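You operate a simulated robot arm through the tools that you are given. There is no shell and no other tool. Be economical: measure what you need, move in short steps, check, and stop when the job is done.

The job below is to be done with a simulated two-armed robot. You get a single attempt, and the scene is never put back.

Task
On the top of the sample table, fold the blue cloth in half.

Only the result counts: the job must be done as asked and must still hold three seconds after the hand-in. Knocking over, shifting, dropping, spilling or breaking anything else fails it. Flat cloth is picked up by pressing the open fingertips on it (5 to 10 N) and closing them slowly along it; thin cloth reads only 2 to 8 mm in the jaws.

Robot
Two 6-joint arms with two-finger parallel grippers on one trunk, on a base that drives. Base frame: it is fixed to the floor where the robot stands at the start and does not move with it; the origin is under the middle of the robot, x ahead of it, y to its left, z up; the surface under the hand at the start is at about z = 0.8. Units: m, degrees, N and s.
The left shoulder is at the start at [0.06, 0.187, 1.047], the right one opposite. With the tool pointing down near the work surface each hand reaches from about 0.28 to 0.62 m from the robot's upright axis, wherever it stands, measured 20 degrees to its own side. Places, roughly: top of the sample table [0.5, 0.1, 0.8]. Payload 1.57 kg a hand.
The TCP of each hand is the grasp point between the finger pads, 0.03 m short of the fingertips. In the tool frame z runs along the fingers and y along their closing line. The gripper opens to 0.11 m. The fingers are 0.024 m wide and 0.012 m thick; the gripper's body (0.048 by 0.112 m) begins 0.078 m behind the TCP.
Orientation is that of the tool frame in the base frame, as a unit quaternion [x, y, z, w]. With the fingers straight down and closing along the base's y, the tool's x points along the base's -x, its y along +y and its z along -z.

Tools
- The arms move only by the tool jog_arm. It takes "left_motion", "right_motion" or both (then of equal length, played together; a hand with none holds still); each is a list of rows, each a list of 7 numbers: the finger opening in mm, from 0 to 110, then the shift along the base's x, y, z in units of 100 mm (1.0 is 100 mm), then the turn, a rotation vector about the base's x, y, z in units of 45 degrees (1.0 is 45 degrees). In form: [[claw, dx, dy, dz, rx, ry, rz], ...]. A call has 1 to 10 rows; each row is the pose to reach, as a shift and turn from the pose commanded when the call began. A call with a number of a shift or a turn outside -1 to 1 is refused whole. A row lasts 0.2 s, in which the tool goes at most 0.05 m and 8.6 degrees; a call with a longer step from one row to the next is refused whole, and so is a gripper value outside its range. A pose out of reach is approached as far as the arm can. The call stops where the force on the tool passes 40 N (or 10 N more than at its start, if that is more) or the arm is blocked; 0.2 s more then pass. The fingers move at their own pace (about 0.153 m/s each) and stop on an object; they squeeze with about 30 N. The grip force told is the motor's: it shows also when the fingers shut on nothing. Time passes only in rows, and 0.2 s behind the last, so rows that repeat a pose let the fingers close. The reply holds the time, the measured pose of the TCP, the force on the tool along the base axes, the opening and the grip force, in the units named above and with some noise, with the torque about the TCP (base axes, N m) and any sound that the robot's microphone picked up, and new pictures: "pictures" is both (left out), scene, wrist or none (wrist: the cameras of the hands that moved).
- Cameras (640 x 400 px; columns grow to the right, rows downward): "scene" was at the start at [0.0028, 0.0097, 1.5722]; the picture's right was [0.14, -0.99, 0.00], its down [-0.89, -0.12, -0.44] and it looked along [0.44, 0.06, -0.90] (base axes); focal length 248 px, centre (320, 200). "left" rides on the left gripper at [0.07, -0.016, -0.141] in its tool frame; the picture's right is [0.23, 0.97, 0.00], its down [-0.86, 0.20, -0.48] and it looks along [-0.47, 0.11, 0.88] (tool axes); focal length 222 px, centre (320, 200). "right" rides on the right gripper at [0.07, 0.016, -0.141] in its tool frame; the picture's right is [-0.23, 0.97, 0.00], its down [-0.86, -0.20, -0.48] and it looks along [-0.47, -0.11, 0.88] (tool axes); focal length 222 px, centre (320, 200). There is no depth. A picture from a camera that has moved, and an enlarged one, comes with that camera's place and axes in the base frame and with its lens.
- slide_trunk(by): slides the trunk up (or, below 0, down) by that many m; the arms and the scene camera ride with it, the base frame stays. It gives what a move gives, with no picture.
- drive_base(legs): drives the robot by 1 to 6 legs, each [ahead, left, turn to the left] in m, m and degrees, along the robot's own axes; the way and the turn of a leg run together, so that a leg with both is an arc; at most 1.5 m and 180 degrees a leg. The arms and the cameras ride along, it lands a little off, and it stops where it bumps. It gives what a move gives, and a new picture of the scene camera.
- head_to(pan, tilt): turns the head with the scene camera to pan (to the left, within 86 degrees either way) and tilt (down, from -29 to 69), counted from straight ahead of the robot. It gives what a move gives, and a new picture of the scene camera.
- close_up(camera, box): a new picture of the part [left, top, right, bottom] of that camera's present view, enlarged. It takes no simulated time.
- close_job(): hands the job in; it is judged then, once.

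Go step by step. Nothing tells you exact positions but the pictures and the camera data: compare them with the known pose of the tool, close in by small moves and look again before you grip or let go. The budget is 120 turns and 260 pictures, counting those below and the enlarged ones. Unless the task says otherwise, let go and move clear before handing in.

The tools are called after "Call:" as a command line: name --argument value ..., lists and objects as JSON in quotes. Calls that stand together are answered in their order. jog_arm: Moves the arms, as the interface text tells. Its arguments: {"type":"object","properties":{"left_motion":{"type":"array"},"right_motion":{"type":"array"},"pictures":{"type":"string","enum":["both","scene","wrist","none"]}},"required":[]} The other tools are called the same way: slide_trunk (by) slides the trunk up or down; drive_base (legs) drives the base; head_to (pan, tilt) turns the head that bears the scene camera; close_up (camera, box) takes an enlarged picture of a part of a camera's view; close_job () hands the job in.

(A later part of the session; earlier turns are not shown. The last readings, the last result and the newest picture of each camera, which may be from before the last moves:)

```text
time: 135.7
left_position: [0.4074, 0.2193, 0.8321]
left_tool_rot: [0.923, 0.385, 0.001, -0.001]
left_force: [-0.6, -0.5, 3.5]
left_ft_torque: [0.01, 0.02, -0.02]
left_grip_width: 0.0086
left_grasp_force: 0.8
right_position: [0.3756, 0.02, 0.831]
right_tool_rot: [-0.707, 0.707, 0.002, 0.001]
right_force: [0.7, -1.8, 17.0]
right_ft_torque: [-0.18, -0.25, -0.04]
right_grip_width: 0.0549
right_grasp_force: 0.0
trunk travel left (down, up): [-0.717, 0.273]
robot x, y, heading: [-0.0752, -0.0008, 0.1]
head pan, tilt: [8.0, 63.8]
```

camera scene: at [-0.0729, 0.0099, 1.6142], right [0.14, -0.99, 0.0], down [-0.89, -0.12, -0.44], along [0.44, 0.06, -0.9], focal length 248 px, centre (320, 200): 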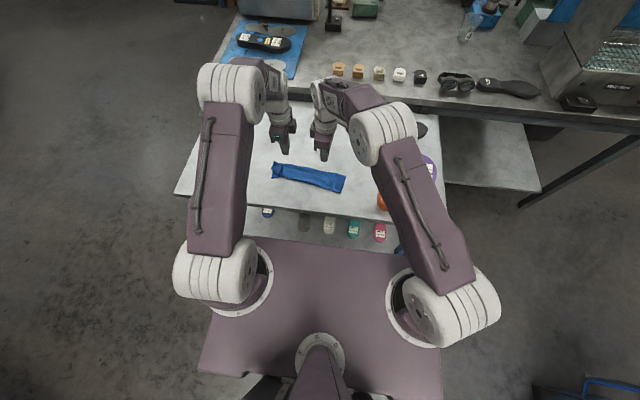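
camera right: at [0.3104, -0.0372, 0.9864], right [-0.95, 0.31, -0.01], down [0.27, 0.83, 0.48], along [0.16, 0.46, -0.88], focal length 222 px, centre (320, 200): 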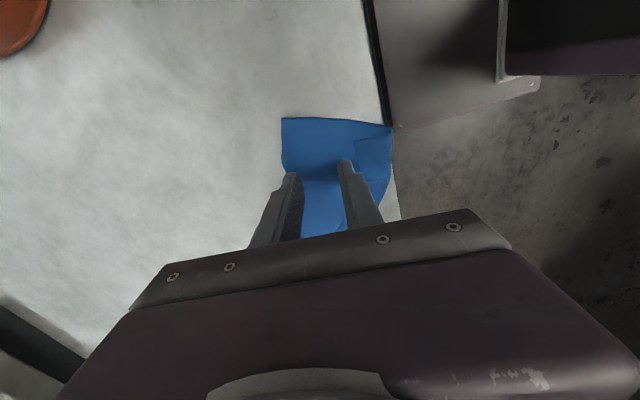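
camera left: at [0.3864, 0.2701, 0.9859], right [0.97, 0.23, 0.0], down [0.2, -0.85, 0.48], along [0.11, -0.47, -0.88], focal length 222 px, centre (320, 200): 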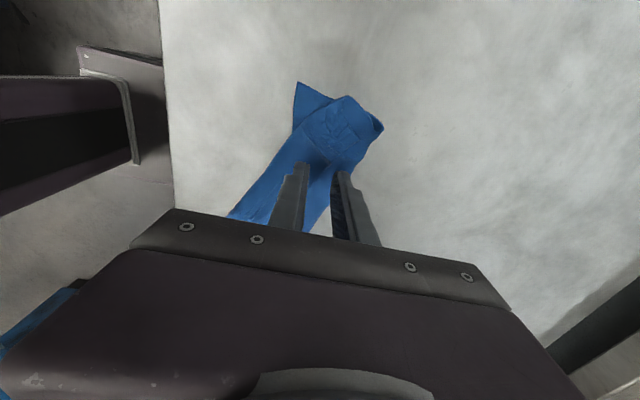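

Call:
jog_arm --left_motion '[[8, 0, 0, -0.005, 0, 0, 0], [12, -0.014, 0.014, -0.005, 0, 0, 0], [16, -0.028, 0.028, -0.005, 0, 0, 0], [20, -0.042, 0.042, -0.005, 0, 0, 0], [24, -0.056, 0.056, -0.005, 0, 0, 0], [28, -0.07, 0.07, -0.005, 0, 0, 0], [32, -0.084, 0.084, -0.005, 0, 0, 0], [36, -0.098, 0.098, -0.005, 0, 0, 0], [40, -0.112, 0.112, -0.005, 0, 0, 0], [44, -0.126, 0.126, -0.005, 0, 0, 0]]' --pictures "none"

Call:
close_up --camera "left" --box '[200, 90, 440, 240]'

```text
time: 137.9
left_position: [0.396, 0.2305, 0.8342]
left_tool_rot: [0.923, 0.384, 0.001, -0.001]
left_force: [2.3, -6.3, 14.4]
left_ft_torque: [0.03, 0.19, 0.09]
left_grip_width: 0.0382
left_grasp_force: 0.0
right_position: [0.3745, 0.0203, 0.8314]
right_tool_rot: [-0.707, 0.707, 0.002, 0.0]
right_force: [-0.4, 5.2, 10.6]
right_ft_torque: [0.12, -0.04, 0.06]
right_grip_width: 0.0556
right_grasp_force: 0.0
trunk travel left (down, up): [-0.717, 0.273]
robot x, y, heading: [-0.0773, -0.0055, -0.1]
head pan, tilt: [8.0, 63.8]
```

```text
2.67 times, centred on (320, 165) of left
camera zoom: at [0.4317, 0.2923, 0.9732], right [0.85, -0.52, 0.0], down [-0.46, -0.75, 0.48], along [-0.25, -0.41, -0.88], focal length 592 px, centre (320, 293)
```

zoom: 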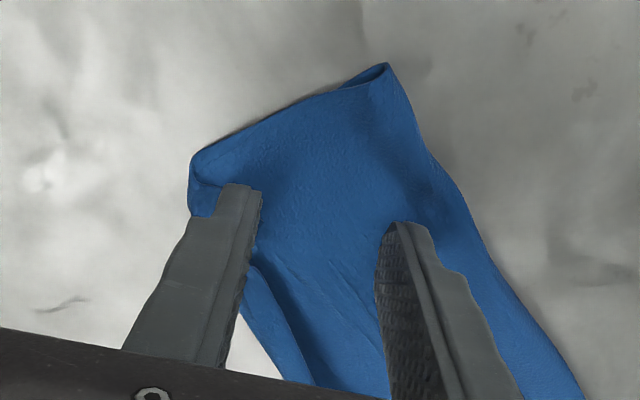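

The dog-ear is nearly out. I'll lift both hands and inspect.

Call:
jog_arm --left_motion '[[44, -0.03, 0.03, 0, 0, 0, 0], [50, -0.06, 0.06, 0, 0, 0, 0], [50, -0.06, 0.06, 0.25, 0, 0, 0.1], [44, 0, 0.2, 0.6, 0, 0, 0.28], [40, 0.1, 0.5, 0.9, 0, 0, 0.46], [40, 0.2, 0.6, 0.9, 0, 0, 0.64], [40, 0.2, 0.6, 0.9, 0, 0, 0.82], [40, 0.2, 0.6, 0.9, 0, 0, 1.0]]' --right_motion '[[55, 0, 0, 0, 0, 0, 0], [55, 0, 0, 0.1, 0, 0, 0], [50, 0, -0.1, 0.4, 0, 0, -0.1], [45, 0.1, -0.3, 0.7, 0, 0, -0.28], [40, 0.2, -0.6, 0.9, 0, 0, -0.46], [40, 0.3, -0.8, 0.9, 0, 0, -0.64], [40, 0.3, -0.8, 0.9, 0, 0, -0.82], [40, 0.3, -0.8, 0.9, 0, 0, -1.0]]' --pictures "none"

Call:
close_up --camera "scene" --box '[264, 145, 360, 205]'

```text
time: 139.7
left_position: [0.4163, 0.2914, 0.9203]
left_tool_rot: [0.704, 0.71, -0.001, -0.001]
left_force: [0.4, 0.2, 0.6]
left_ft_torque: [0.02, -0.01, 0.0]
left_grip_width: 0.0401
left_grasp_force: 0.0
right_position: [0.4079, -0.0601, 0.9201]
right_tool_rot: [-0.383, 0.924, 0.002, 0.0]
right_force: [0.3, 0.1, -0.2]
right_ft_torque: [-0.02, 0.04, -0.01]
right_grip_width: 0.0401
right_grasp_force: 0.0
trunk travel left (down, up): [-0.717, 0.273]
robot x, y, heading: [-0.0761, -0.0003, -0.1]
head pan, tilt: [8.0, 63.8]
```

```text
6.67 times, centred on (312, 175) of scene
camera zoom: at [-0.0728, 0.0101, 1.6142], right [0.14, -0.99, 0.0], down [-0.89, -0.12, -0.44], along [0.44, 0.06, -0.9], focal length 1655 px, centre (373, 367)
```

zoom: 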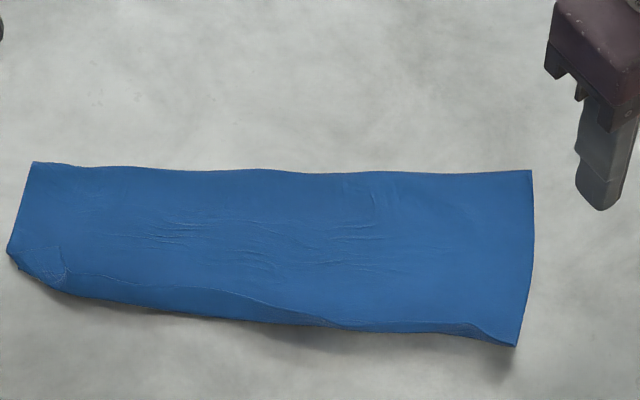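

The hem is practically gone. The upper layer is too long now (about 11 cm against 6 cm), so its near edge overhangs the lower one as a single layer. That is ideal for a clean pick: I'll take that edge with both hands, open the fold a bit beyond centre and lay it back in line. First I turn both grippers back to close along y.

Call:
jog_arm --left_motion '[[40, -0.1, -0.1, 0, 0, 0, 0.18], [40, -0.2, -0.2, 0, 0, 0, 0.36], [40, -0.3, -0.4, 0, 0, 0, 0.54], [40, -0.4, -0.6, 0, 0, 0, 0.72], [40, -0.5, -0.8, 0, 0, 0, 0.9], [40, -0.5, -0.9, 0, 0, 0, 1.0]]' --right_motion '[[40, -0.1, 0.1, 0, 0, 0, -0.18], [40, -0.2, 0.3, 0, 0, 0, -0.36], [40, -0.3, 0.5, 0, 0, 0, -0.54], [40, -0.4, 0.7, 0, 0, 0, -0.72], [40, -0.44, 0.85, 0, 0, 0, -0.9], [40, -0.44, 0.85, 0, 0, 0, -1.0]]' --pictures "none"

Call:
jog_arm --left_motion '[[40, 0, 0, 0, 0, 0, 0.18], [40, 0, 0, -0.1, 0, 0, 0.36], [40, -0.03, 0, -0.2, 0, 0, 0.54], [40, -0.06, 0, -0.3, 0, 0, 0.72], [40, -0.07, 0, -0.45, 0, 0, 0.9], [40, -0.07, 0, -0.55, 0, 0, 1.0], [40, -0.07, 0, -0.55, 0, 0, 1.0]]' --right_motion '[[40, 0, 0, 0, 0, 0, 0], [40, 0, 0, -0.1, 0, 0, 0], [40, 0, 0, -0.2, 0, 0, 0], [40, 0, 0, -0.3, 0, 0, 0], [40, 0, 0, -0.45, 0, 0, 0], [40, 0, 0, -0.55, 0, 0, 0], [40, 0, 0, -0.55, 0, 0, 0]]' --pictures "wrist"

```text
time: 141.1
left_position: [0.3666, 0.2008, 0.9215]
left_tool_rot: [0.38, 0.925, -0.002, -0.001]
left_force: [0.9, 0.1, -0.5]
left_ft_torque: [-0.01, -0.02, 0.01]
left_grip_width: 0.0399
left_grasp_force: 0.1
right_position: [0.3627, 0.0244, 0.9195]
right_tool_rot: [0.001, 1.0, 0.002, 0.001]
right_force: [0.1, -0.1, -0.4]
right_ft_torque: [0.01, 0.01, 0.0]
right_grip_width: 0.0398
right_grasp_force: 0.2
trunk travel left (down, up): [-0.717, 0.273]
robot x, y, heading: [-0.0754, 0.0023, -0.2]
head pan, tilt: [8.0, 63.8]
```

```text
time: 142.7
left_position: [0.3609, 0.201, 0.8663]
left_tool_rot: [-0.003, 1.0, -0.001, 0.0]
left_force: [-0.3, 0.4, -0.2]
left_ft_torque: [0.02, -0.01, 0.02]
left_grip_width: 0.04
left_grasp_force: 0.1
right_position: [0.3643, 0.0248, 0.8642]
right_tool_rot: [0.0, 1.0, 0.002, 0.001]
right_force: [0.3, 0.1, 0.1]
right_ft_torque: [0.02, 0.0, -0.01]
right_grip_width: 0.0402
right_grasp_force: 0.0
trunk travel left (down, up): [-0.717, 0.273]
robot x, y, heading: [-0.0741, 0.0013, 0.0]
head pan, tilt: [8.0, 63.8]
camera right: at [0.2928, 0.0408, 1.0065], right [0.23, 0.97, 0.0], down [0.85, -0.2, 0.48], along [0.47, -0.1, -0.88], focal length 222 px, centre (320, 200)
camera left: at [0.2897, 0.1859, 1.0073], right [-0.23, 0.97, 0.0], down [0.85, 0.21, 0.48], along [0.47, 0.11, -0.88], focal length 222 px, centre (320, 200)
```

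right: 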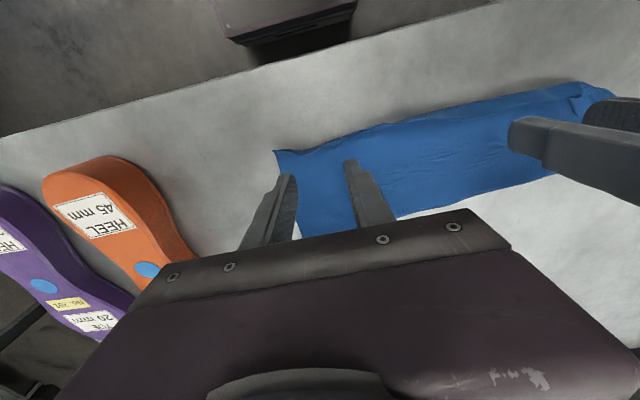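
left: 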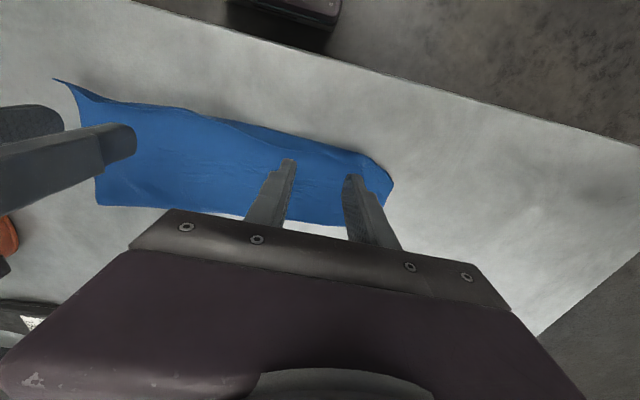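

The near edge is at x≈0.342–0.345 under both grippers, single layer there. I'll shift slightly and lower to contact.

Call:
jog_arm --left_motion '[[40, -0.04, 0, -0.15, 0, 0, 0], [40, -0.04, 0, -0.3, 0, 0, 0], [40, -0.04, 0, -0.335, 0, 0, 0], [40, -0.04, 0, -0.345, 0, 0, 0], [40, -0.04, 0, -0.345, 0, 0, 0]]' --right_motion '[[40, -0.08, 0, -0.15, 0, 0, 0], [40, -0.08, 0, -0.29, 0, 0, 0], [40, -0.08, 0, -0.32, 0, 0, 0], [40, -0.08, 0, -0.33, 0, 0, 0], [40, -0.08, 0, -0.33, 0, 0, 0]]' --pictures "none"

```text
time: 143.9
left_position: [0.3547, 0.2013, 0.8336]
left_tool_rot: [-0.003, 1.0, -0.002, 0.0]
left_force: [-0.4, 0.3, 1.6]
left_ft_torque: [0.05, 0.02, -0.03]
left_grip_width: 0.0399
left_grasp_force: 0.0
right_position: [0.3554, 0.0245, 0.8333]
right_tool_rot: [0.0, 1.0, 0.003, 0.0]
right_force: [0.6, -0.2, 0.5]
right_ft_torque: [0.01, 0.01, 0.07]
right_grip_width: 0.0402
right_grasp_force: 0.1
trunk travel left (down, up): [-0.717, 0.273]
robot x, y, heading: [-0.0762, 0.0015, -0.1]
head pan, tilt: [8.0, 63.8]
```

Call:
jog_arm --left_motion '[[40, 0, 0, -0.005, 0, 0, 0], [40, 0, 0, -0.008, 0, 0, 0], [40, 0, 0, -0.008, 0, 0, 0]]' --right_motion '[[40, 0, 0, -0.007, 0, 0, 0], [40, 0, 0, -0.014, 0, 0, 0], [40, 0, 0, -0.014, 0, 0, 0]]' --pictures "none"

```text
time: 144.7
left_position: [0.3548, 0.2024, 0.8318]
left_tool_rot: [-0.002, 1.0, -0.001, 0.002]
left_force: [3.4, 0.0, 11.5]
left_ft_torque: [0.15, 0.05, 0.01]
left_grip_width: 0.0399
left_grasp_force: 0.1
right_position: [0.3548, 0.0245, 0.8325]
right_tool_rot: [0.0, 1.0, 0.003, 0.002]
right_force: [0.4, -0.1, 1.6]
right_ft_torque: [0.02, -0.03, 0.04]
right_grip_width: 0.04
right_grasp_force: 0.3
trunk travel left (down, up): [-0.717, 0.273]
robot x, y, heading: [-0.0749, 0.0005, 0.0]
head pan, tilt: [8.0, 63.8]
```

Call:
jog_arm --left_motion '[[38, 0, 0, 0.003, 0, 0, 0], [34, 0, -0.005, 0.003, 0, 0, 0], [31, 0, -0.01, 0.003, 0, 0, 0], [28, 0, -0.015, 0.003, 0, 0, 0], [24, 0, -0.02, 0.003, 0, 0, 0], [20, 0, -0.025, 0.003, 0, 0, 0], [16, 0, -0.03, 0.003, 0, 0, 0], [13, 0, -0.035, 0.003, 0, 0, 0], [10, 0, -0.04, 0.003, 0, 0, 0], [7, 0, -0.045, 0.003, 0, 0, 0]]' --right_motion '[[40, 0, 0, -0.008, 0, 0, 0], [36, 0, 0.005, -0.008, 0, 0, 0], [32, 0, 0.01, -0.008, 0, 0, 0], [28, 0, 0.015, -0.008, 0, 0, 0], [24, 0, 0.02, -0.008, 0, 0, 0], [20, 0, 0.025, -0.008, 0, 0, 0], [16, 0, 0.03, -0.008, 0, 0, 0], [13, 0, 0.035, -0.008, 0, 0, 0], [10, 0, 0.04, -0.008, 0, 0, 0], [7, 0, 0.045, -0.008, 0, 0, 0]]' --pictures "none"

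Call:
jog_arm --left_motion '[[5, 0, 0, 0, 0, 0, 0], [3, 0, 0, 0, 0, 0, 0], [0, 0, 0, 0, 0, 0, 0], [0, 0, 0, 0, 0, 0, 0], [0, 0, 0, 0, 0, 0, 0]]' --right_motion '[[5, 0, 0, 0, 0, 0, 0], [3, 0, 0, 0, 0, 0, 0], [0, 0, 0, 0, 0, 0, 0], [0, 0, 0, 0, 0, 0, 0], [0, 0, 0, 0, 0, 0, 0]]' --pictures "wrist"

```text
time: 146.9
left_position: [0.3555, 0.197, 0.8317]
left_tool_rot: [-0.002, 1.0, -0.001, 0.001]
left_force: [-0.5, 0.6, 2.6]
left_ft_torque: [0.0, 0.03, 0.0]
left_grip_width: 0.0076
left_grasp_force: 0.2
right_position: [0.3533, 0.0282, 0.8309]
right_tool_rot: [0.0, 1.0, 0.002, 0.002]
right_force: [2.0, -1.7, 19.7]
right_ft_torque: [0.01, 0.13, 0.03]
right_grip_width: 0.0073
right_grasp_force: 0.1
trunk travel left (down, up): [-0.717, 0.273]
robot x, y, heading: [-0.075, -0.0015, -0.2]
head pan, tilt: [8.0, 63.8]
```

```text
time: 148.1
left_position: [0.3541, 0.1958, 0.8317]
left_tool_rot: [-0.003, 1.0, -0.001, 0.001]
left_force: [-0.8, -4.5, 5.8]
left_ft_torque: [-0.13, -0.07, -0.06]
left_grip_width: 0.0017
left_grasp_force: 23.3
right_position: [0.3543, 0.0307, 0.831]
right_tool_rot: [-0.001, 1.0, 0.003, 0.002]
right_force: [-1.1, 5.4, 14.2]
right_ft_torque: [0.23, 0.12, 0.0]
right_grip_width: 0.0035
right_grasp_force: 24.3
trunk travel left (down, up): [-0.717, 0.273]
robot x, y, heading: [-0.0794, -0.0013, -0.4]
head pan, tilt: [8.0, 63.8]
camera right: at [0.2826, 0.0459, 0.9732], right [0.23, 0.97, 0.01], down [0.85, -0.2, 0.48], along [0.47, -0.1, -0.88], focal length 222 px, centre (320, 200)
camera left: at [0.2837, 0.1816, 0.9729], right [-0.23, 0.97, 0.0], down [0.85, 0.2, 0.48], along [0.47, 0.11, -0.88], focal length 222 px, centre (320, 200)
```

right: 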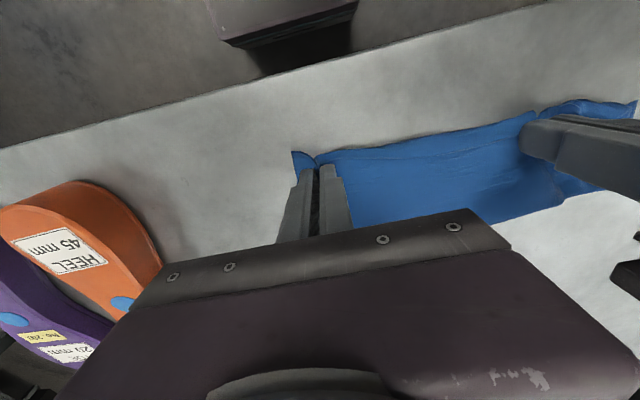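
left: 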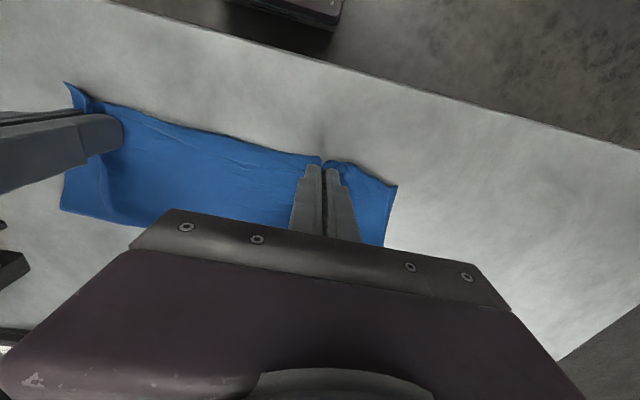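

Both hold (1.7 and 3.5 mm). I'll lift along an arc away from the robot and look.

Call:
jog_arm --left_motion '[[0, 0, -0.01, 0.08, 0, 0, 0], [0, 0.04, -0.01, 0.25, 0, 0, 0], [0, 0.12, -0.01, 0.42, 0, 0, 0], [0, 0.24, -0.01, 0.58, 0, 0, 0], [0, 0.4, -0.01, 0.72, 0, 0, 0], [0, 0.4, -0.01, 0.72, 0, 0, 0]]' --right_motion '[[0, 0, 0.02, 0.08, 0, 0, 0], [0, 0.04, 0.02, 0.25, 0, 0, 0], [0, 0.12, 0.02, 0.42, 0, 0, 0], [0, 0.24, 0.02, 0.58, 0, 0, 0], [0, 0.4, 0.02, 0.72, 0, 0, 0], [0, 0.4, 0.02, 0.72, 0, 0, 0]]' --pictures "wrist"

Call:
close_up --camera "scene" --box '[250, 120, 378, 200]'

```text
time: 149.5
left_position: [0.3945, 0.1943, 0.9032]
left_tool_rot: [-0.003, 1.0, -0.002, 0.0]
left_force: [-0.3, -0.7, 0.7]
left_ft_torque: [-0.05, -0.03, -0.02]
left_grip_width: 0.0018
left_grasp_force: 23.0
right_position: [0.395, 0.0324, 0.9019]
right_tool_rot: [0.0, 1.0, 0.002, 0.001]
right_force: [0.6, 1.1, -0.8]
right_ft_torque: [0.03, -0.01, 0.0]
right_grip_width: 0.0034
right_grasp_force: 24.2
trunk travel left (down, up): [-0.717, 0.273]
robot x, y, heading: [-0.0742, 0.0015, -0.1]
head pan, tilt: [8.0, 63.8]
camera right: at [0.3251, 0.0483, 1.0446], right [0.23, 0.97, 0.0], down [0.85, -0.2, 0.48], along [0.47, -0.1, -0.88], focal length 222 px, centre (320, 200)
camera left: at [0.3245, 0.18, 1.0431], right [-0.23, 0.97, 0.0], down [0.85, 0.2, 0.48], along [0.47, 0.11, -0.88], focal length 222 px, centre (320, 200)
```

right: 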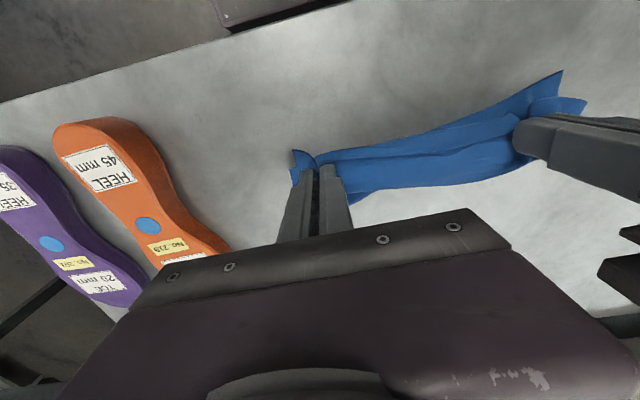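
left: 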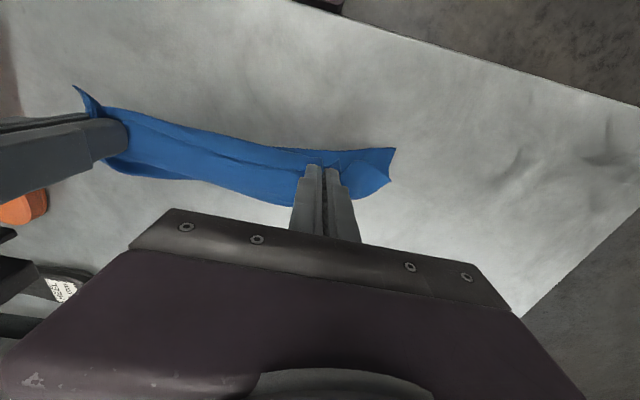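

```text
5.00 times, centred on (314, 160) of scene
camera zoom: at [-0.0729, 0.01, 1.6142], right [0.14, -0.99, 0.0], down [-0.89, -0.12, -0.44], along [0.44, 0.06, -0.9], focal length 1241 px, centre (350, 400)
```

zoom: 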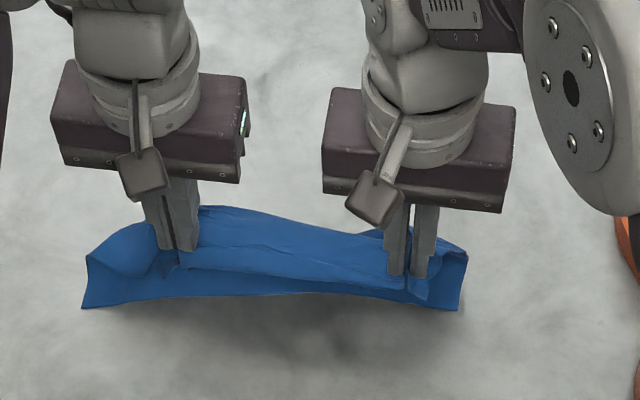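

The flap is lifting off the lower layer. I'll keep carrying it away from the robot to open the fold past centre.

Call:
jog_arm --left_motion '[[0, 0.2, 0.02, 0.12, 0, 0, 0], [0, 0.4, 0.04, 0.18, 0, 0, 0], [0, 0.6, 0.06, 0.18, 0, 0, 0], [0, 0.8, 0.08, 0.12, 0, 0, 0], [0, 1.0, 0.1, 0.02, 0, 0, 0], [0, 1.0, 0.1, 0.02, 0, 0, 0]]' --right_motion '[[0, 0.2, -0.02, 0.12, 0, 0, 0], [0, 0.4, -0.04, 0.18, 0, 0, 0], [0, 0.6, -0.06, 0.18, 0, 0, 0], [0, 0.8, -0.08, 0.12, 0, 0, 0], [0, 1.0, -0.08, 0.02, 0, 0, 0], [0, 1.0, -0.08, 0.02, 0, 0, 0]]' --pictures "none"

Call:
close_up --camera "scene" --box '[250, 110, 378, 190]'

Call:
close_up --camera "right" --box '[0, 0, 640, 400]'

```text
time: 150.9
left_position: [0.4944, 0.2064, 0.9051]
left_tool_rot: [-0.002, 1.0, -0.003, 0.0]
left_force: [-1.6, -18.1, -0.6]
left_ft_torque: [-0.56, 0.04, -0.21]
left_grip_width: 0.0013
left_grasp_force: 23.1
right_position: [0.4815, 0.0208, 0.908]
right_tool_rot: [0.0, 1.0, 0.004, 0.002]
right_force: [1.8, 19.0, 0.7]
right_ft_torque: [0.56, -0.06, 0.14]
right_grip_width: 0.0039
right_grasp_force: 24.8
right hand out of reach, approached as far as the arm can: row 5, 6
trunk travel left (down, up): [-0.717, 0.273]
robot x, y, heading: [-0.0763, -0.0036, -0.2]
head pan, tilt: [8.0, 63.8]
```

```text
5.00 times, centred on (314, 150) of scene
camera zoom: at [-0.0739, 0.0096, 1.6143], right [0.14, -0.99, 0.0], down [-0.89, -0.12, -0.44], along [0.44, 0.06, -0.9], focal length 1241 px, centre (350, 450)
```

zoom: 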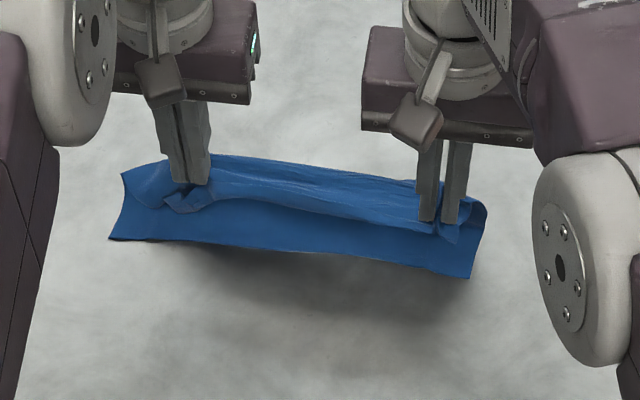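

```text
1.00 times, centred on (320, 200) of right (not enlarged: the box is as wide or as high as the picture)
camera zoom: at [0.412, 0.0358, 1.0495], right [0.23, 0.97, 0.01], down [0.85, -0.2, 0.48], along [0.47, -0.1, -0.88], focal length 222 px, centre (320, 200)
```

zoom: 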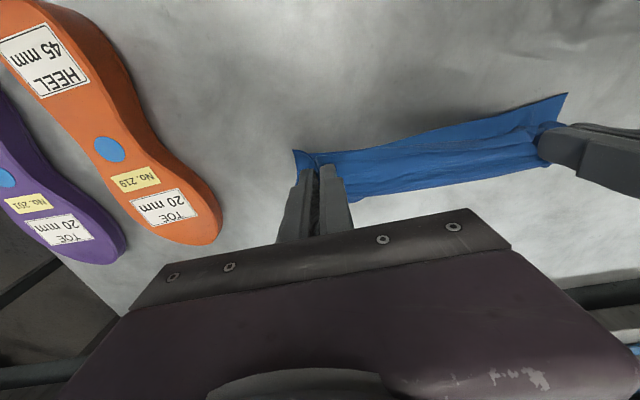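

The right grip caught both layers near their edges, so the bundle moved as a whole. Still, the two near edges are now only 2–3.5 cm apart, with the lower one protruding. I'll lower back down, bring the left edge forward to match, and release with the pinches spread.

Call:
jog_arm --left_motion '[[0, 0, -0.06, -0.15, 0, 0, 0], [0, 0, -0.06, -0.35, 0, 0, 0], [0, -0.06, -0.06, -0.5, 0, 0, 0], [0, -0.14, -0.06, -0.6, 0, 0, 0], [0, -0.22, -0.06, -0.68, 0, 0, 0], [0, -0.25, -0.06, -0.715, 0, 0, 0], [0, -0.25, -0.06, -0.72, 0, 0, 0]]' --right_motion '[[0, 0, 0.04, -0.15, 0, 0, 0], [0, 0, 0.04, -0.35, 0, 0, 0], [0, 0, 0.04, -0.5, 0, 0, 0], [0, -0.02, 0.04, -0.62, 0, 0, 0], [0, -0.04, 0.04, -0.7, 0, 0, 0], [0, -0.05, 0.04, -0.745, 0, 0, 0], [0, -0.05, 0.04, -0.75, 0, 0, 0]]' --pictures "wrist"

Call:
close_up --camera "scene" --box '[250, 110, 378, 190]'

```text
time: 152.5
left_position: [0.4694, 0.2019, 0.8329]
left_tool_rot: [-0.002, 1.0, -0.001, 0.0]
left_force: [-0.1, -5.8, 0.4]
left_ft_torque: [-0.15, 0.0, -0.08]
left_grip_width: 0.0013
left_grasp_force: 23.4
right_position: [0.4708, 0.0226, 0.8343]
right_tool_rot: [0.0, 1.0, 0.002, 0.001]
right_force: [-0.5, 5.1, 0.3]
right_ft_torque: [0.16, 0.03, 0.06]
right_grip_width: 0.0036
right_grasp_force: 24.8
right hand out of reach, approached as far as the arm can: row 2, 3, 4, 5, 6, 7
trunk travel left (down, up): [-0.717, 0.273]
robot x, y, heading: [-0.0738, 0.0025, -0.2]
head pan, tilt: [8.0, 63.8]
camera right: at [0.4001, 0.0378, 0.9755], right [0.23, 0.97, 0.0], down [0.85, -0.2, 0.48], along [0.47, -0.1, -0.88], focal length 222 px, centre (320, 200)
camera left: at [0.3995, 0.1848, 0.974], right [-0.23, 0.97, 0.0], down [0.85, 0.2, 0.48], along [0.47, 0.11, -0.88], focal length 222 px, centre (320, 200)
```

right: 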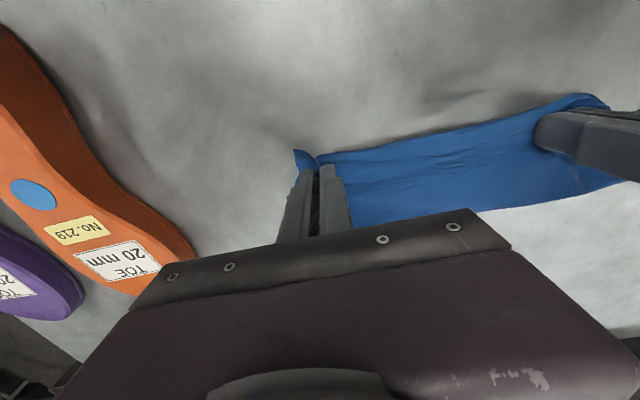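
left: 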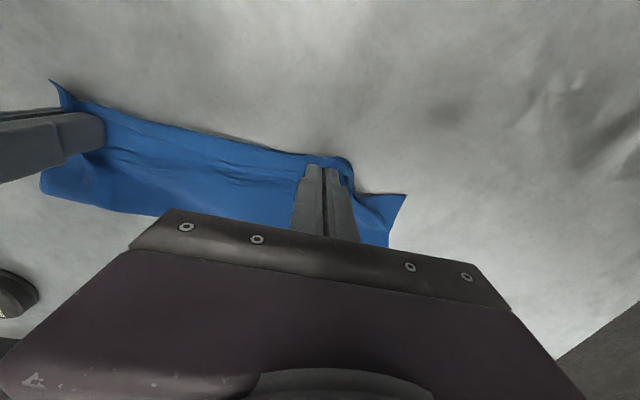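

```text
5.00 times, centred on (314, 150) of scene
camera zoom: at [-0.0728, 0.0098, 1.6142], right [0.14, -0.99, 0.0], down [-0.89, -0.12, -0.44], along [0.44, 0.06, -0.9], focal length 1241 px, centre (350, 450)
```

zoom: 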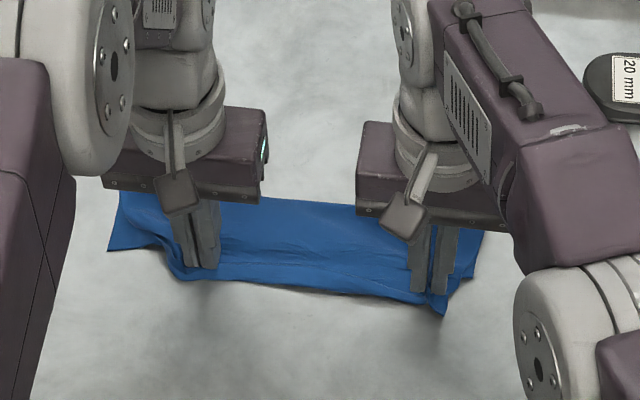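

Now the upper edge is 2–3 cm too far forward. I'll raise the trunk 4.5 cm to free the lower layer, drive forward 2.8 cm, and lower again.

Call:
slide_trunk --by 0.045

Call:
drive_base --legs '[[0.03, 0, 0]]'

Call:
close_up --camera "scene" --box '[250, 120, 378, 200]'

```text
time: 153.4
left_position: [0.4699, 0.1998, 0.8785]
left_tool_rot: [-0.003, 1.0, -0.002, 0.001]
left_force: [0.0, -6.0, -0.2]
left_ft_torque: [-0.14, 0.04, -0.08]
left_grip_width: 0.0013
left_grasp_force: 23.4
right_position: [0.4716, 0.0219, 0.8772]
right_tool_rot: [0.001, 1.0, 0.002, 0.002]
right_force: [-0.3, 4.4, 0.7]
right_ft_torque: [0.19, -0.05, 0.05]
right_grip_width: 0.0035
right_grasp_force: 24.7
trunk travel left (down, up): [-0.762, 0.228]
robot x, y, heading: [-0.073, -0.0014, 0.1]
head pan, tilt: [8.0, 63.8]
```

```text
time: 154.2
left_position: [0.497, 0.2003, 0.8816]
left_tool_rot: [-0.002, 1.0, -0.001, 0.002]
left_force: [-1.4, -4.6, -0.6]
left_ft_torque: [-0.17, -0.05, -0.07]
left_grip_width: 0.001
left_grasp_force: 23.0
right_position: [0.4964, 0.0225, 0.8809]
right_tool_rot: [0.0, 1.0, 0.003, 0.003]
right_force: [-1.0, 4.6, 0.4]
right_ft_torque: [0.17, 0.0, 0.06]
right_grip_width: 0.0035
right_grasp_force: 24.6
trunk travel left (down, up): [-0.762, 0.228]
robot x, y, heading: [-0.0468, -0.0018, -0.5]
head pan, tilt: [8.0, 63.8]
camera scene: at [-0.0494, 0.0096, 1.6593], right [0.14, -0.99, 0.0], down [-0.89, -0.12, -0.44], along [0.44, 0.06, -0.9], focal length 248 px, centre (320, 200)
```

scene: 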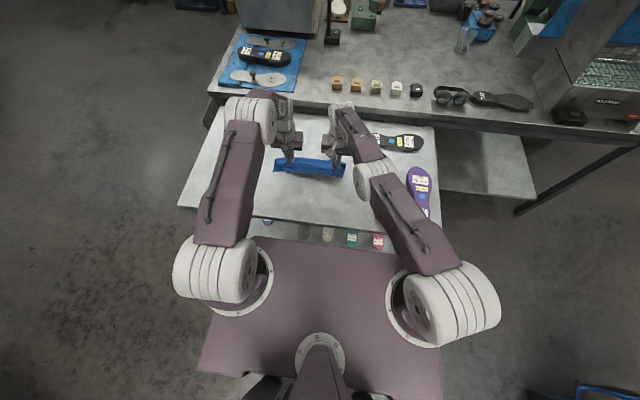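

```text
5.00 times, centred on (314, 160) of scene
camera zoom: at [-0.0494, 0.0096, 1.6593], right [0.14, -0.99, 0.0], down [-0.89, -0.12, -0.44], along [0.44, 0.06, -0.9], focal length 1241 px, centre (350, 400)
```

zoom: 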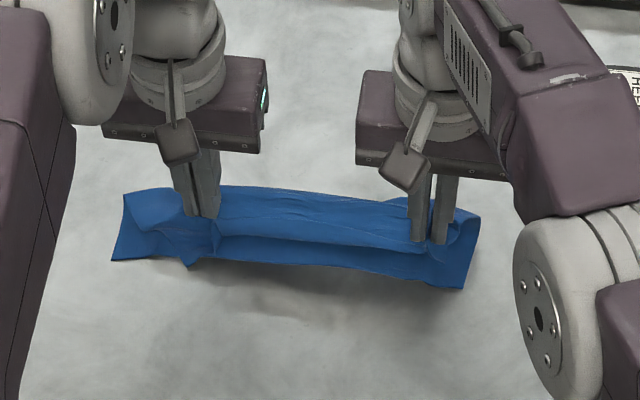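

Correcting for the height, the two near edges should now be within about 1 cm of each other. I'll lower straight down.

Call:
slide_trunk --by -0.046

Call:
close_up --camera "scene" --box '[250, 120, 378, 200]'

Call:
close_up --camera "left" --box '[200, 80, 440, 230]'

Call:
close_up --camera "right" --box '[200, 80, 440, 230]'

```text
time: 155.1
left_position: [0.4987, 0.1997, 0.8334]
left_tool_rot: [-0.003, 1.0, -0.002, 0.002]
left_force: [0.3, -4.9, 10.6]
left_ft_torque: [-0.24, -0.05, -0.05]
left_grip_width: 0.0014
left_grasp_force: 23.1
right_position: [0.4981, 0.0229, 0.8337]
right_tool_rot: [0.0, 1.0, 0.002, 0.002]
right_force: [0.0, 4.7, 0.8]
right_ft_torque: [0.17, -0.01, 0.04]
right_grip_width: 0.0033
right_grasp_force: 24.9
trunk travel left (down, up): [-0.716, 0.274]
robot x, y, heading: [-0.0478, -0.0038, -0.2]
head pan, tilt: [8.0, 63.8]
```

```text
5.00 times, centred on (314, 160) of scene
camera zoom: at [-0.045, 0.0092, 1.6133], right [0.14, -0.99, 0.0], down [-0.89, -0.12, -0.44], along [0.44, 0.06, -0.9], focal length 1241 px, centre (350, 400)
```

zoom: 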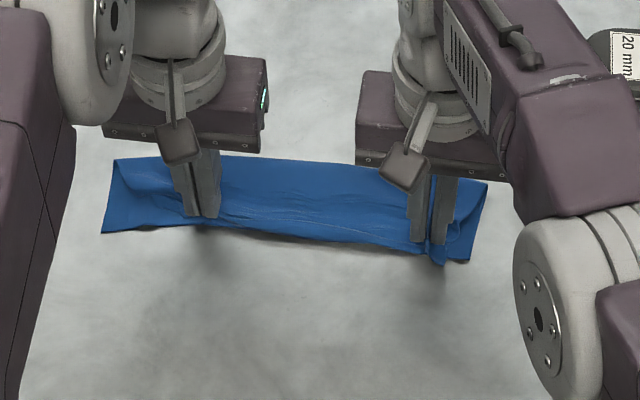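

```text
2.67 times, centred on (320, 155) of left
camera zoom: at [0.4285, 0.1843, 0.9742], right [-0.23, 0.97, 0.0], down [0.85, 0.2, 0.48], along [0.47, 0.11, -0.88], focal length 592 px, centre (320, 320)
```

zoom: 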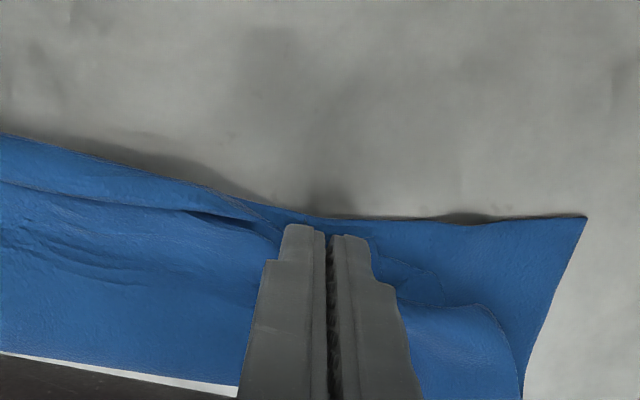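

```text
2.67 times, centred on (320, 155) of right
camera zoom: at [0.4288, 0.0377, 0.9754], right [0.23, 0.97, 0.01], down [0.85, -0.2, 0.48], along [0.47, -0.1, -0.88], focal length 592 px, centre (320, 320)
```

zoom: 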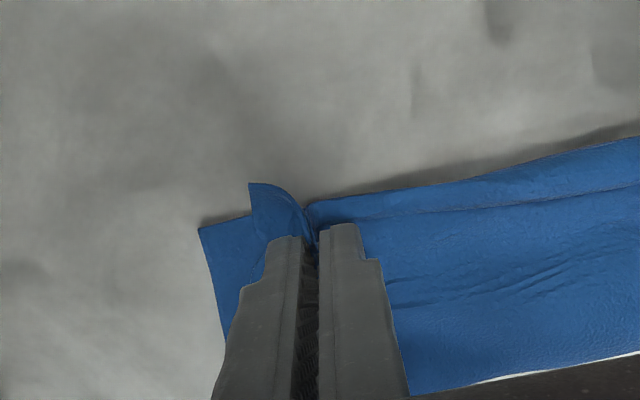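

Now both near edges coincide within about a centimetre. I'll open the fingers slowly while pressing lightly, so the pinched parts spread out again.

Call:
jog_arm --left_motion '[[6, 0, 0, 0.003, 0, 0, 0], [11, 0, 0.01, 0.003, 0, 0, 0], [16, 0, 0.02, 0.003, 0, 0, 0], [21, 0, 0.03, 0.003, 0, 0, 0], [26, 0, 0.04, 0.003, 0, 0, 0], [31, 0, 0.05, 0.003, 0, 0, 0], [36, 0, 0.06, 0.003, 0, 0, 0], [41, 0, 0.07, 0.003, 0, 0, 0], [44, 0, 0.07, 0.003, 0, 0, 0]]' --right_motion '[[3, 0, 0, -0.006, 0, 0, 0], [8, 0, 0, -0.01, 0, 0, 0], [13, 0, -0.01, -0.01, 0, 0, 0], [18, 0, -0.02, -0.01, 0, 0, 0], [23, 0, -0.03, -0.01, 0, 0, 0], [28, 0, -0.04, -0.01, 0, 0, 0], [33, 0, -0.05, -0.01, 0, 0, 0], [38, 0, -0.05, -0.01, 0, 0, 0], [42, 0, -0.05, -0.01, 0, 0, 0]]' --pictures "none"

Call:
slide_trunk --by 0.08

Call:
close_up --camera "left" --box '[0, 0, 640, 400]'

Call:
close_up --camera "scene" --box '[250, 120, 378, 200]'

```text
time: 157.1
left_position: [0.4989, 0.2066, 0.8338]
left_tool_rot: [-0.003, 1.0, -0.001, 0.001]
left_force: [-0.7, 2.2, 8.7]
left_ft_torque: [-0.19, -0.05, -0.02]
left_grip_width: 0.0417
left_grasp_force: 0.0
right_position: [0.4983, 0.0159, 0.8318]
right_tool_rot: [-0.001, 1.0, 0.002, 0.002]
right_force: [-0.3, -0.2, 4.0]
right_ft_torque: [-0.02, 0.07, 0.01]
right_grip_width: 0.0401
right_grasp_force: 0.1
trunk travel left (down, up): [-0.716, 0.274]
robot x, y, heading: [-0.0464, 0.0017, -0.3]
head pan, tilt: [8.0, 63.8]
```

```text
time: 158.3
left_position: [0.4997, 0.207, 0.9128]
left_tool_rot: [-0.003, 1.0, -0.001, 0.0]
left_force: [-0.7, -0.5, -0.3]
left_ft_torque: [0.01, 0.01, 0.0]
left_grip_width: 0.044
left_grasp_force: 0.0
right_position: [0.4991, 0.0168, 0.9128]
right_tool_rot: [0.0, 1.0, 0.002, 0.002]
right_force: [-0.5, -1.2, -0.1]
right_ft_torque: [0.02, 0.0, 0.01]
right_grip_width: 0.042
right_grasp_force: 0.1
trunk travel left (down, up): [-0.796, 0.194]
robot x, y, heading: [-0.048, -0.0013, -0.1]
head pan, tilt: [8.0, 63.8]
```

```text
1.00 times, centred on (320, 200) of left (not enlarged: the box is as wide or as high as the picture)
camera zoom: at [0.4293, 0.1915, 1.0534], right [-0.23, 0.97, 0.0], down [0.85, 0.2, 0.48], along [0.47, 0.11, -0.88], focal length 222 px, centre (320, 200)
```

zoom: 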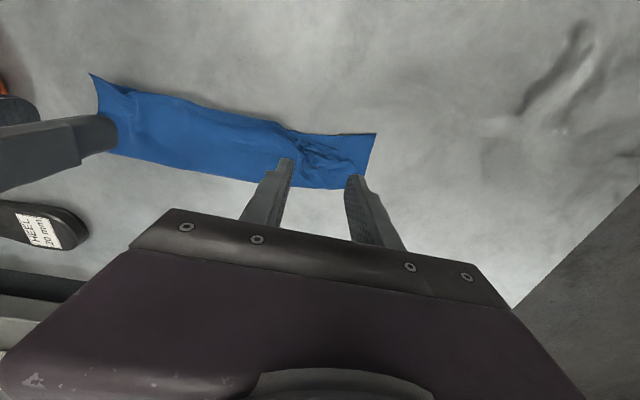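

```text
5.00 times, centred on (314, 160) of scene
camera zoom: at [-0.043, 0.0097, 1.6932], right [0.14, -0.99, 0.0], down [-0.89, -0.12, -0.44], along [0.44, 0.06, -0.9], focal length 1241 px, centre (350, 400)
```

zoom: 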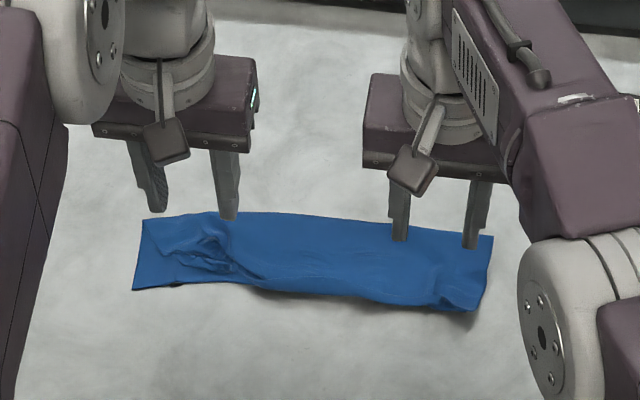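

Released. I'll move the hands aside for a clear look.

Call:
jog_arm --left_motion '[[44, -0.1, 0.3, 0.1, 0, 0, 0], [44, -0.2, 0.6, 0.1, 0, 0, 0], [44, -0.2, 0.9, 0.1, 0, 0, 0], [44, -0.2, 0.9, 0.1, 0, 0, 0]]' --right_motion '[[42, -0.1, -0.3, 0.1, 0, 0, 0], [42, -0.2, -0.6, 0.1, 0, 0, 0], [42, -0.2, -0.9, 0.1, 0, 0, 0], [42, -0.2, -0.9, 0.1, 0, 0, 0]]' --pictures "none"

Call:
close_up --camera "scene" --box '[270, 150, 358, 205]'

Call:
close_up --camera "left" --box '[0, 40, 320, 240]'

Call:
close_up --camera "right" --box '[320, 40, 640, 240]'

```text
time: 159.3
left_position: [0.4796, 0.2984, 0.924]
left_tool_rot: [-0.003, 1.0, -0.001, 0.0]
left_force: [0.7, 0.6, -0.6]
left_ft_torque: [-0.01, -0.02, 0.0]
left_grip_width: 0.0443
left_grasp_force: 0.0
right_position: [0.5237, -0.0519, 0.9148]
right_tool_rot: [-0.001, 1.0, 0.002, 0.0]
right_force: [-0.3, 0.2, 0.0]
right_ft_torque: [0.01, 0.0, 0.0]
right_grip_width: 0.0419
right_grasp_force: 0.0
right hand out of reach, approached as far as the arm can: row 1, 2, 3, 4
trunk travel left (down, up): [-0.796, 0.194]
robot x, y, heading: [-0.0475, -0.0009, -0.1]
head pan, tilt: [8.0, 63.8]
```

```text
7.27 times, centred on (314, 178) of scene
camera zoom: at [-0.043, 0.0093, 1.6932], right [0.14, -0.99, 0.0], down [-0.89, -0.12, -0.44], along [0.44, 0.06, -0.9], focal length 1805 px, centre (364, 364)
```

zoom: 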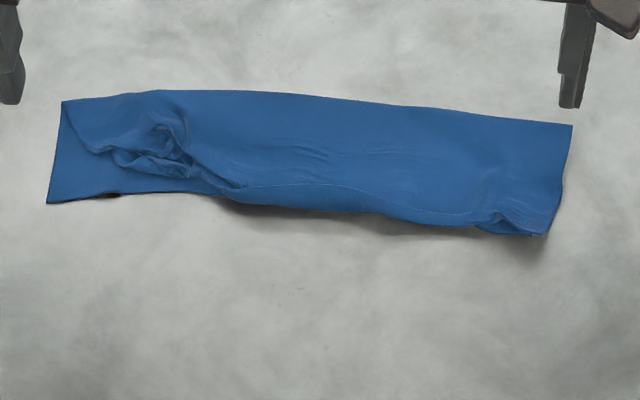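

```text
2.00 times, centred on (160, 140) of left
camera zoom: at [0.4086, 0.2821, 1.0637], right [-0.23, 0.97, 0.0], down [0.85, 0.2, 0.48], along [0.47, 0.11, -0.88], focal length 444 px, centre (640, 320)
```

zoom: 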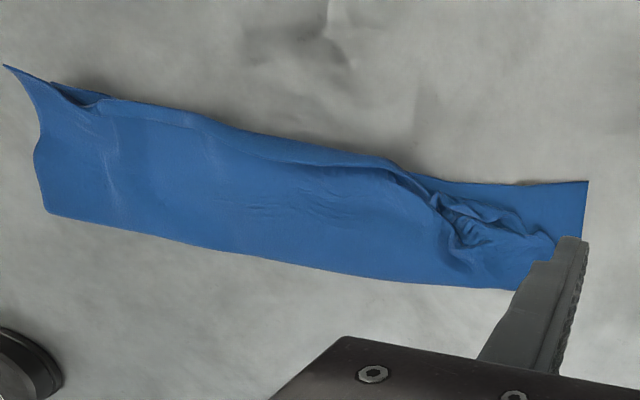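

```text
2.00 times, centred on (480, 140) of right
camera zoom: at [0.4534, -0.0368, 1.0559], right [0.23, 0.97, 0.0], down [0.86, -0.2, 0.48], along [0.47, -0.1, -0.88], focal length 444 px, centre (0, 320)
```

zoom: 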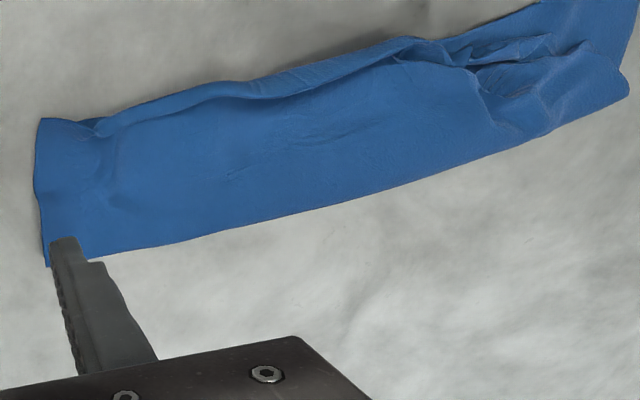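

The right and middle lie well. The left part of the upper layer is crumpled, with its corner about 4.5 cm short of the lower corner (0.468, 0.262). I'll stroke that corner outward diagonally with the left gripper.

Call:
jog_arm --left_motion '[[30, 0.05, -0.1, 0, 0, 0, -0.17], [20, 0.1, -0.25, 0, 0, 0, -0.34], [10, 0.15, -0.4, -0.1, 0, 0, -0.51], [8, 0.2, -0.6, -0.3, 0, 0, -0.68], [8, 0.3, -0.81, -0.5, 0, 0, -0.85], [8, 0.3, -0.81, -0.75, 0, 0, -1.0], [8, 0.3, -0.81, -0.78, 0, 0, -1.0]]' --pictures "none"

Call:
close_up --camera "left" --box '[200, 80, 440, 230]'

```text
time: 160.9
left_position: [0.5088, 0.2154, 0.8445]
left_tool_rot: [0.382, 0.924, -0.001, -0.001]
left_force: [0.3, -0.3, -0.1]
left_ft_torque: [0.0, -0.02, 0.01]
left_grip_width: 0.0081
left_grasp_force: 0.0
right_position: [0.5224, -0.0521, 0.9142]
right_tool_rot: [-0.001, 1.0, 0.001, 0.0]
right_force: [-0.5, -0.4, -0.1]
right_ft_torque: [-0.01, -0.01, -0.02]
right_grip_width: 0.042
right_grasp_force: 0.1
trunk travel left (down, up): [-0.796, 0.194]
robot x, y, heading: [-0.0468, -0.003, 0.0]
head pan, tilt: [8.0, 63.8]
```

```text
2.67 times, centred on (320, 155) of left
camera zoom: at [0.4474, 0.2547, 0.9843], right [0.53, 0.85, 0.0], down [0.75, -0.46, 0.48], along [0.41, -0.25, -0.88], focal length 592 px, centre (320, 320)
```

zoom: 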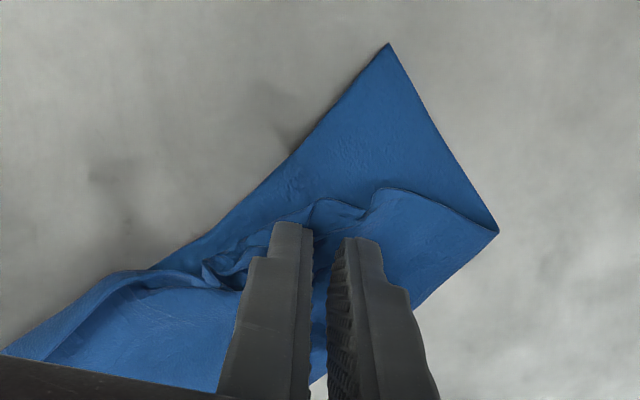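

The gripper's axis came out across the pull direction, which suits a pinch instead: the crumpled flap stands proud here, so I'll pinch it lightly and carry the corner outward. Opening, shifting 10 mm outward and lowering lightly.

Call:
jog_arm --left_motion '[[20, -0.07, 0.07, 0.02, 0, 0, 0], [34, -0.07, 0.07, 0.02, 0, 0, 0], [34, -0.07, 0.07, -0.05, 0, 0, 0], [34, -0.07, 0.07, -0.09, 0, 0, 0], [34, -0.07, 0.07, -0.11, 0, 0, 0], [34, -0.07, 0.07, -0.115, 0, 0, 0]]' --pictures "none"

Call:
close_up --camera "left" --box '[200, 80, 440, 230]'

```text
time: 162.3
left_position: [0.5019, 0.2223, 0.8335]
left_tool_rot: [0.38, 0.925, -0.001, 0.0]
left_force: [-0.3, 0.3, 2.2]
left_ft_torque: [-0.02, -0.01, 0.03]
left_grip_width: 0.0337
left_grasp_force: 0.1
right_position: [0.5235, -0.0522, 0.9143]
right_tool_rot: [-0.001, 1.0, 0.002, 0.0]
right_force: [0.5, 0.3, -0.5]
right_ft_torque: [0.01, 0.0, 0.02]
right_grip_width: 0.0419
right_grasp_force: 0.0
trunk travel left (down, up): [-0.796, 0.194]
robot x, y, heading: [-0.0448, 0.0023, -0.0]
head pan, tilt: [8.0, 63.8]
```

```text
2.67 times, centred on (320, 155) of left
camera zoom: at [0.4408, 0.2618, 0.974], right [0.52, 0.85, 0.0], down [0.75, -0.46, 0.48], along [0.41, -0.25, -0.88], focal length 592 px, centre (320, 320)
```

zoom: 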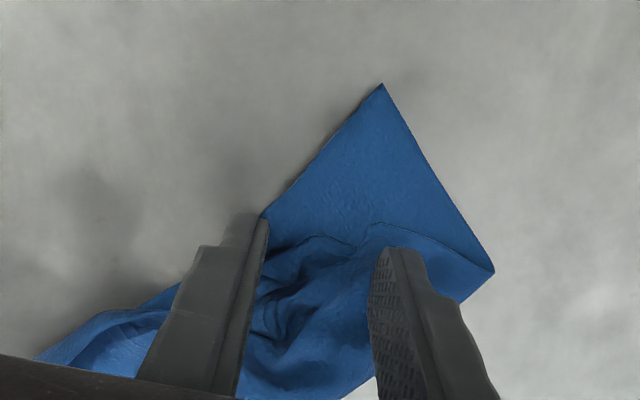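

The crumple lies right between the fingers. I'll close on it while raised a hair so the lower layer isn't caught.

Call:
jog_arm --left_motion '[[30, 0, 0, 0.008, 0, 0, 0], [26, 0, 0, 0.008, 0, 0, 0], [22, 0, 0, 0.008, 0, 0, 0], [18, 0, 0, 0.008, 0, 0, 0], [14, 0, 0, 0.008, 0, 0, 0], [10, 0, 0, 0.008, 0, 0, 0], [6, 0, 0, 0.008, 0, 0, 0], [0, 0, 0, 0.008, 0, 0, 0], [0, 0, 0, 0.008, 0, 0, 0]]' --pictures "none"

Call:
jog_arm --left_motion '[[0, -0.02, 0.02, 0.08, 0, 0, 0], [0, -0.06, 0.06, 0.16, 0, 0, 0], [0, -0.12, 0.12, 0.16, 0, 0, 0], [0, -0.12, 0.12, 0.16, 0, 0, 0]]' --pictures "none"

Call:
close_up --camera "left" --box '[200, 60, 440, 210]'

Call:
close_up --camera "scene" --box '[260, 145, 356, 205]'

```text
time: 164.3
left_position: [0.5023, 0.2221, 0.8353]
left_tool_rot: [0.38, 0.925, -0.001, 0.0]
left_force: [0.1, 0.2, 2.3]
left_ft_torque: [-0.01, -0.05, 0.0]
left_grip_width: 0.0024
left_grasp_force: 23.8
right_position: [0.5225, -0.0508, 0.914]
right_tool_rot: [-0.001, 1.0, 0.002, 0.0]
right_force: [-0.4, 0.2, 0.0]
right_ft_torque: [0.0, -0.01, 0.02]
right_grip_width: 0.042
right_grasp_force: 0.0
trunk travel left (down, up): [-0.796, 0.194]
robot x, y, heading: [-0.0439, 0.002, -0.0]
head pan, tilt: [8.0, 63.8]
```

```text
time: 165.3
left_position: [0.4912, 0.2349, 0.85]
left_tool_rot: [0.38, 0.925, -0.002, -0.001]
left_force: [-0.8, 0.4, 0.6]
left_ft_torque: [-0.01, 0.03, 0.0]
left_grip_width: 0.0024
left_grasp_force: 24.0
right_position: [0.5242, -0.0515, 0.9142]
right_tool_rot: [-0.001, 1.0, 0.002, -0.001]
right_force: [-0.3, -0.1, -0.5]
right_ft_torque: [-0.02, 0.01, -0.01]
right_grip_width: 0.042
right_grasp_force: 0.1
trunk travel left (down, up): [-0.796, 0.194]
robot x, y, heading: [-0.0461, -0.0006, -0.2]
head pan, tilt: [8.0, 63.8]
```

```text
2.67 times, centred on (320, 135) of left
camera zoom: at [0.429, 0.2732, 0.9893], right [0.52, 0.85, 0.0], down [0.75, -0.46, 0.48], along [0.41, -0.25, -0.88], focal length 592 px, centre (320, 373)
```

zoom: 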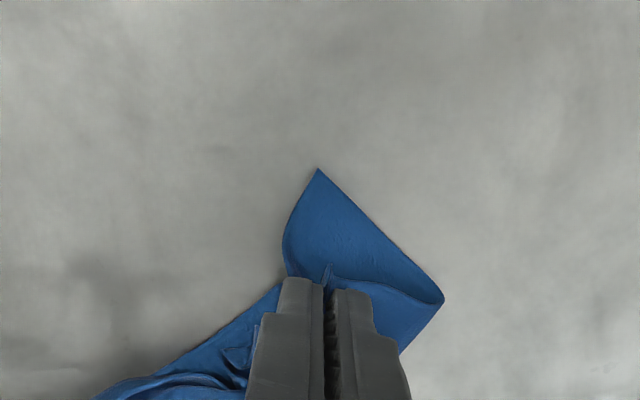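

```text
6.67 times, centred on (308, 175) of scene
camera zoom: at [-0.0426, 0.0096, 1.6932], right [0.14, -0.99, 0.0], down [-0.89, -0.12, -0.44], along [0.44, 0.06, -0.9], focal length 1655 px, centre (400, 367)
```

zoom: 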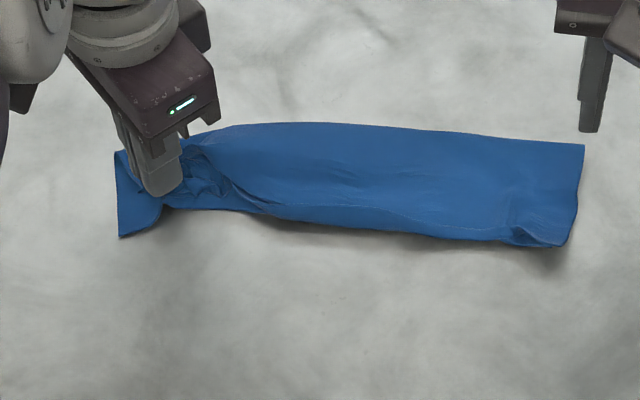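

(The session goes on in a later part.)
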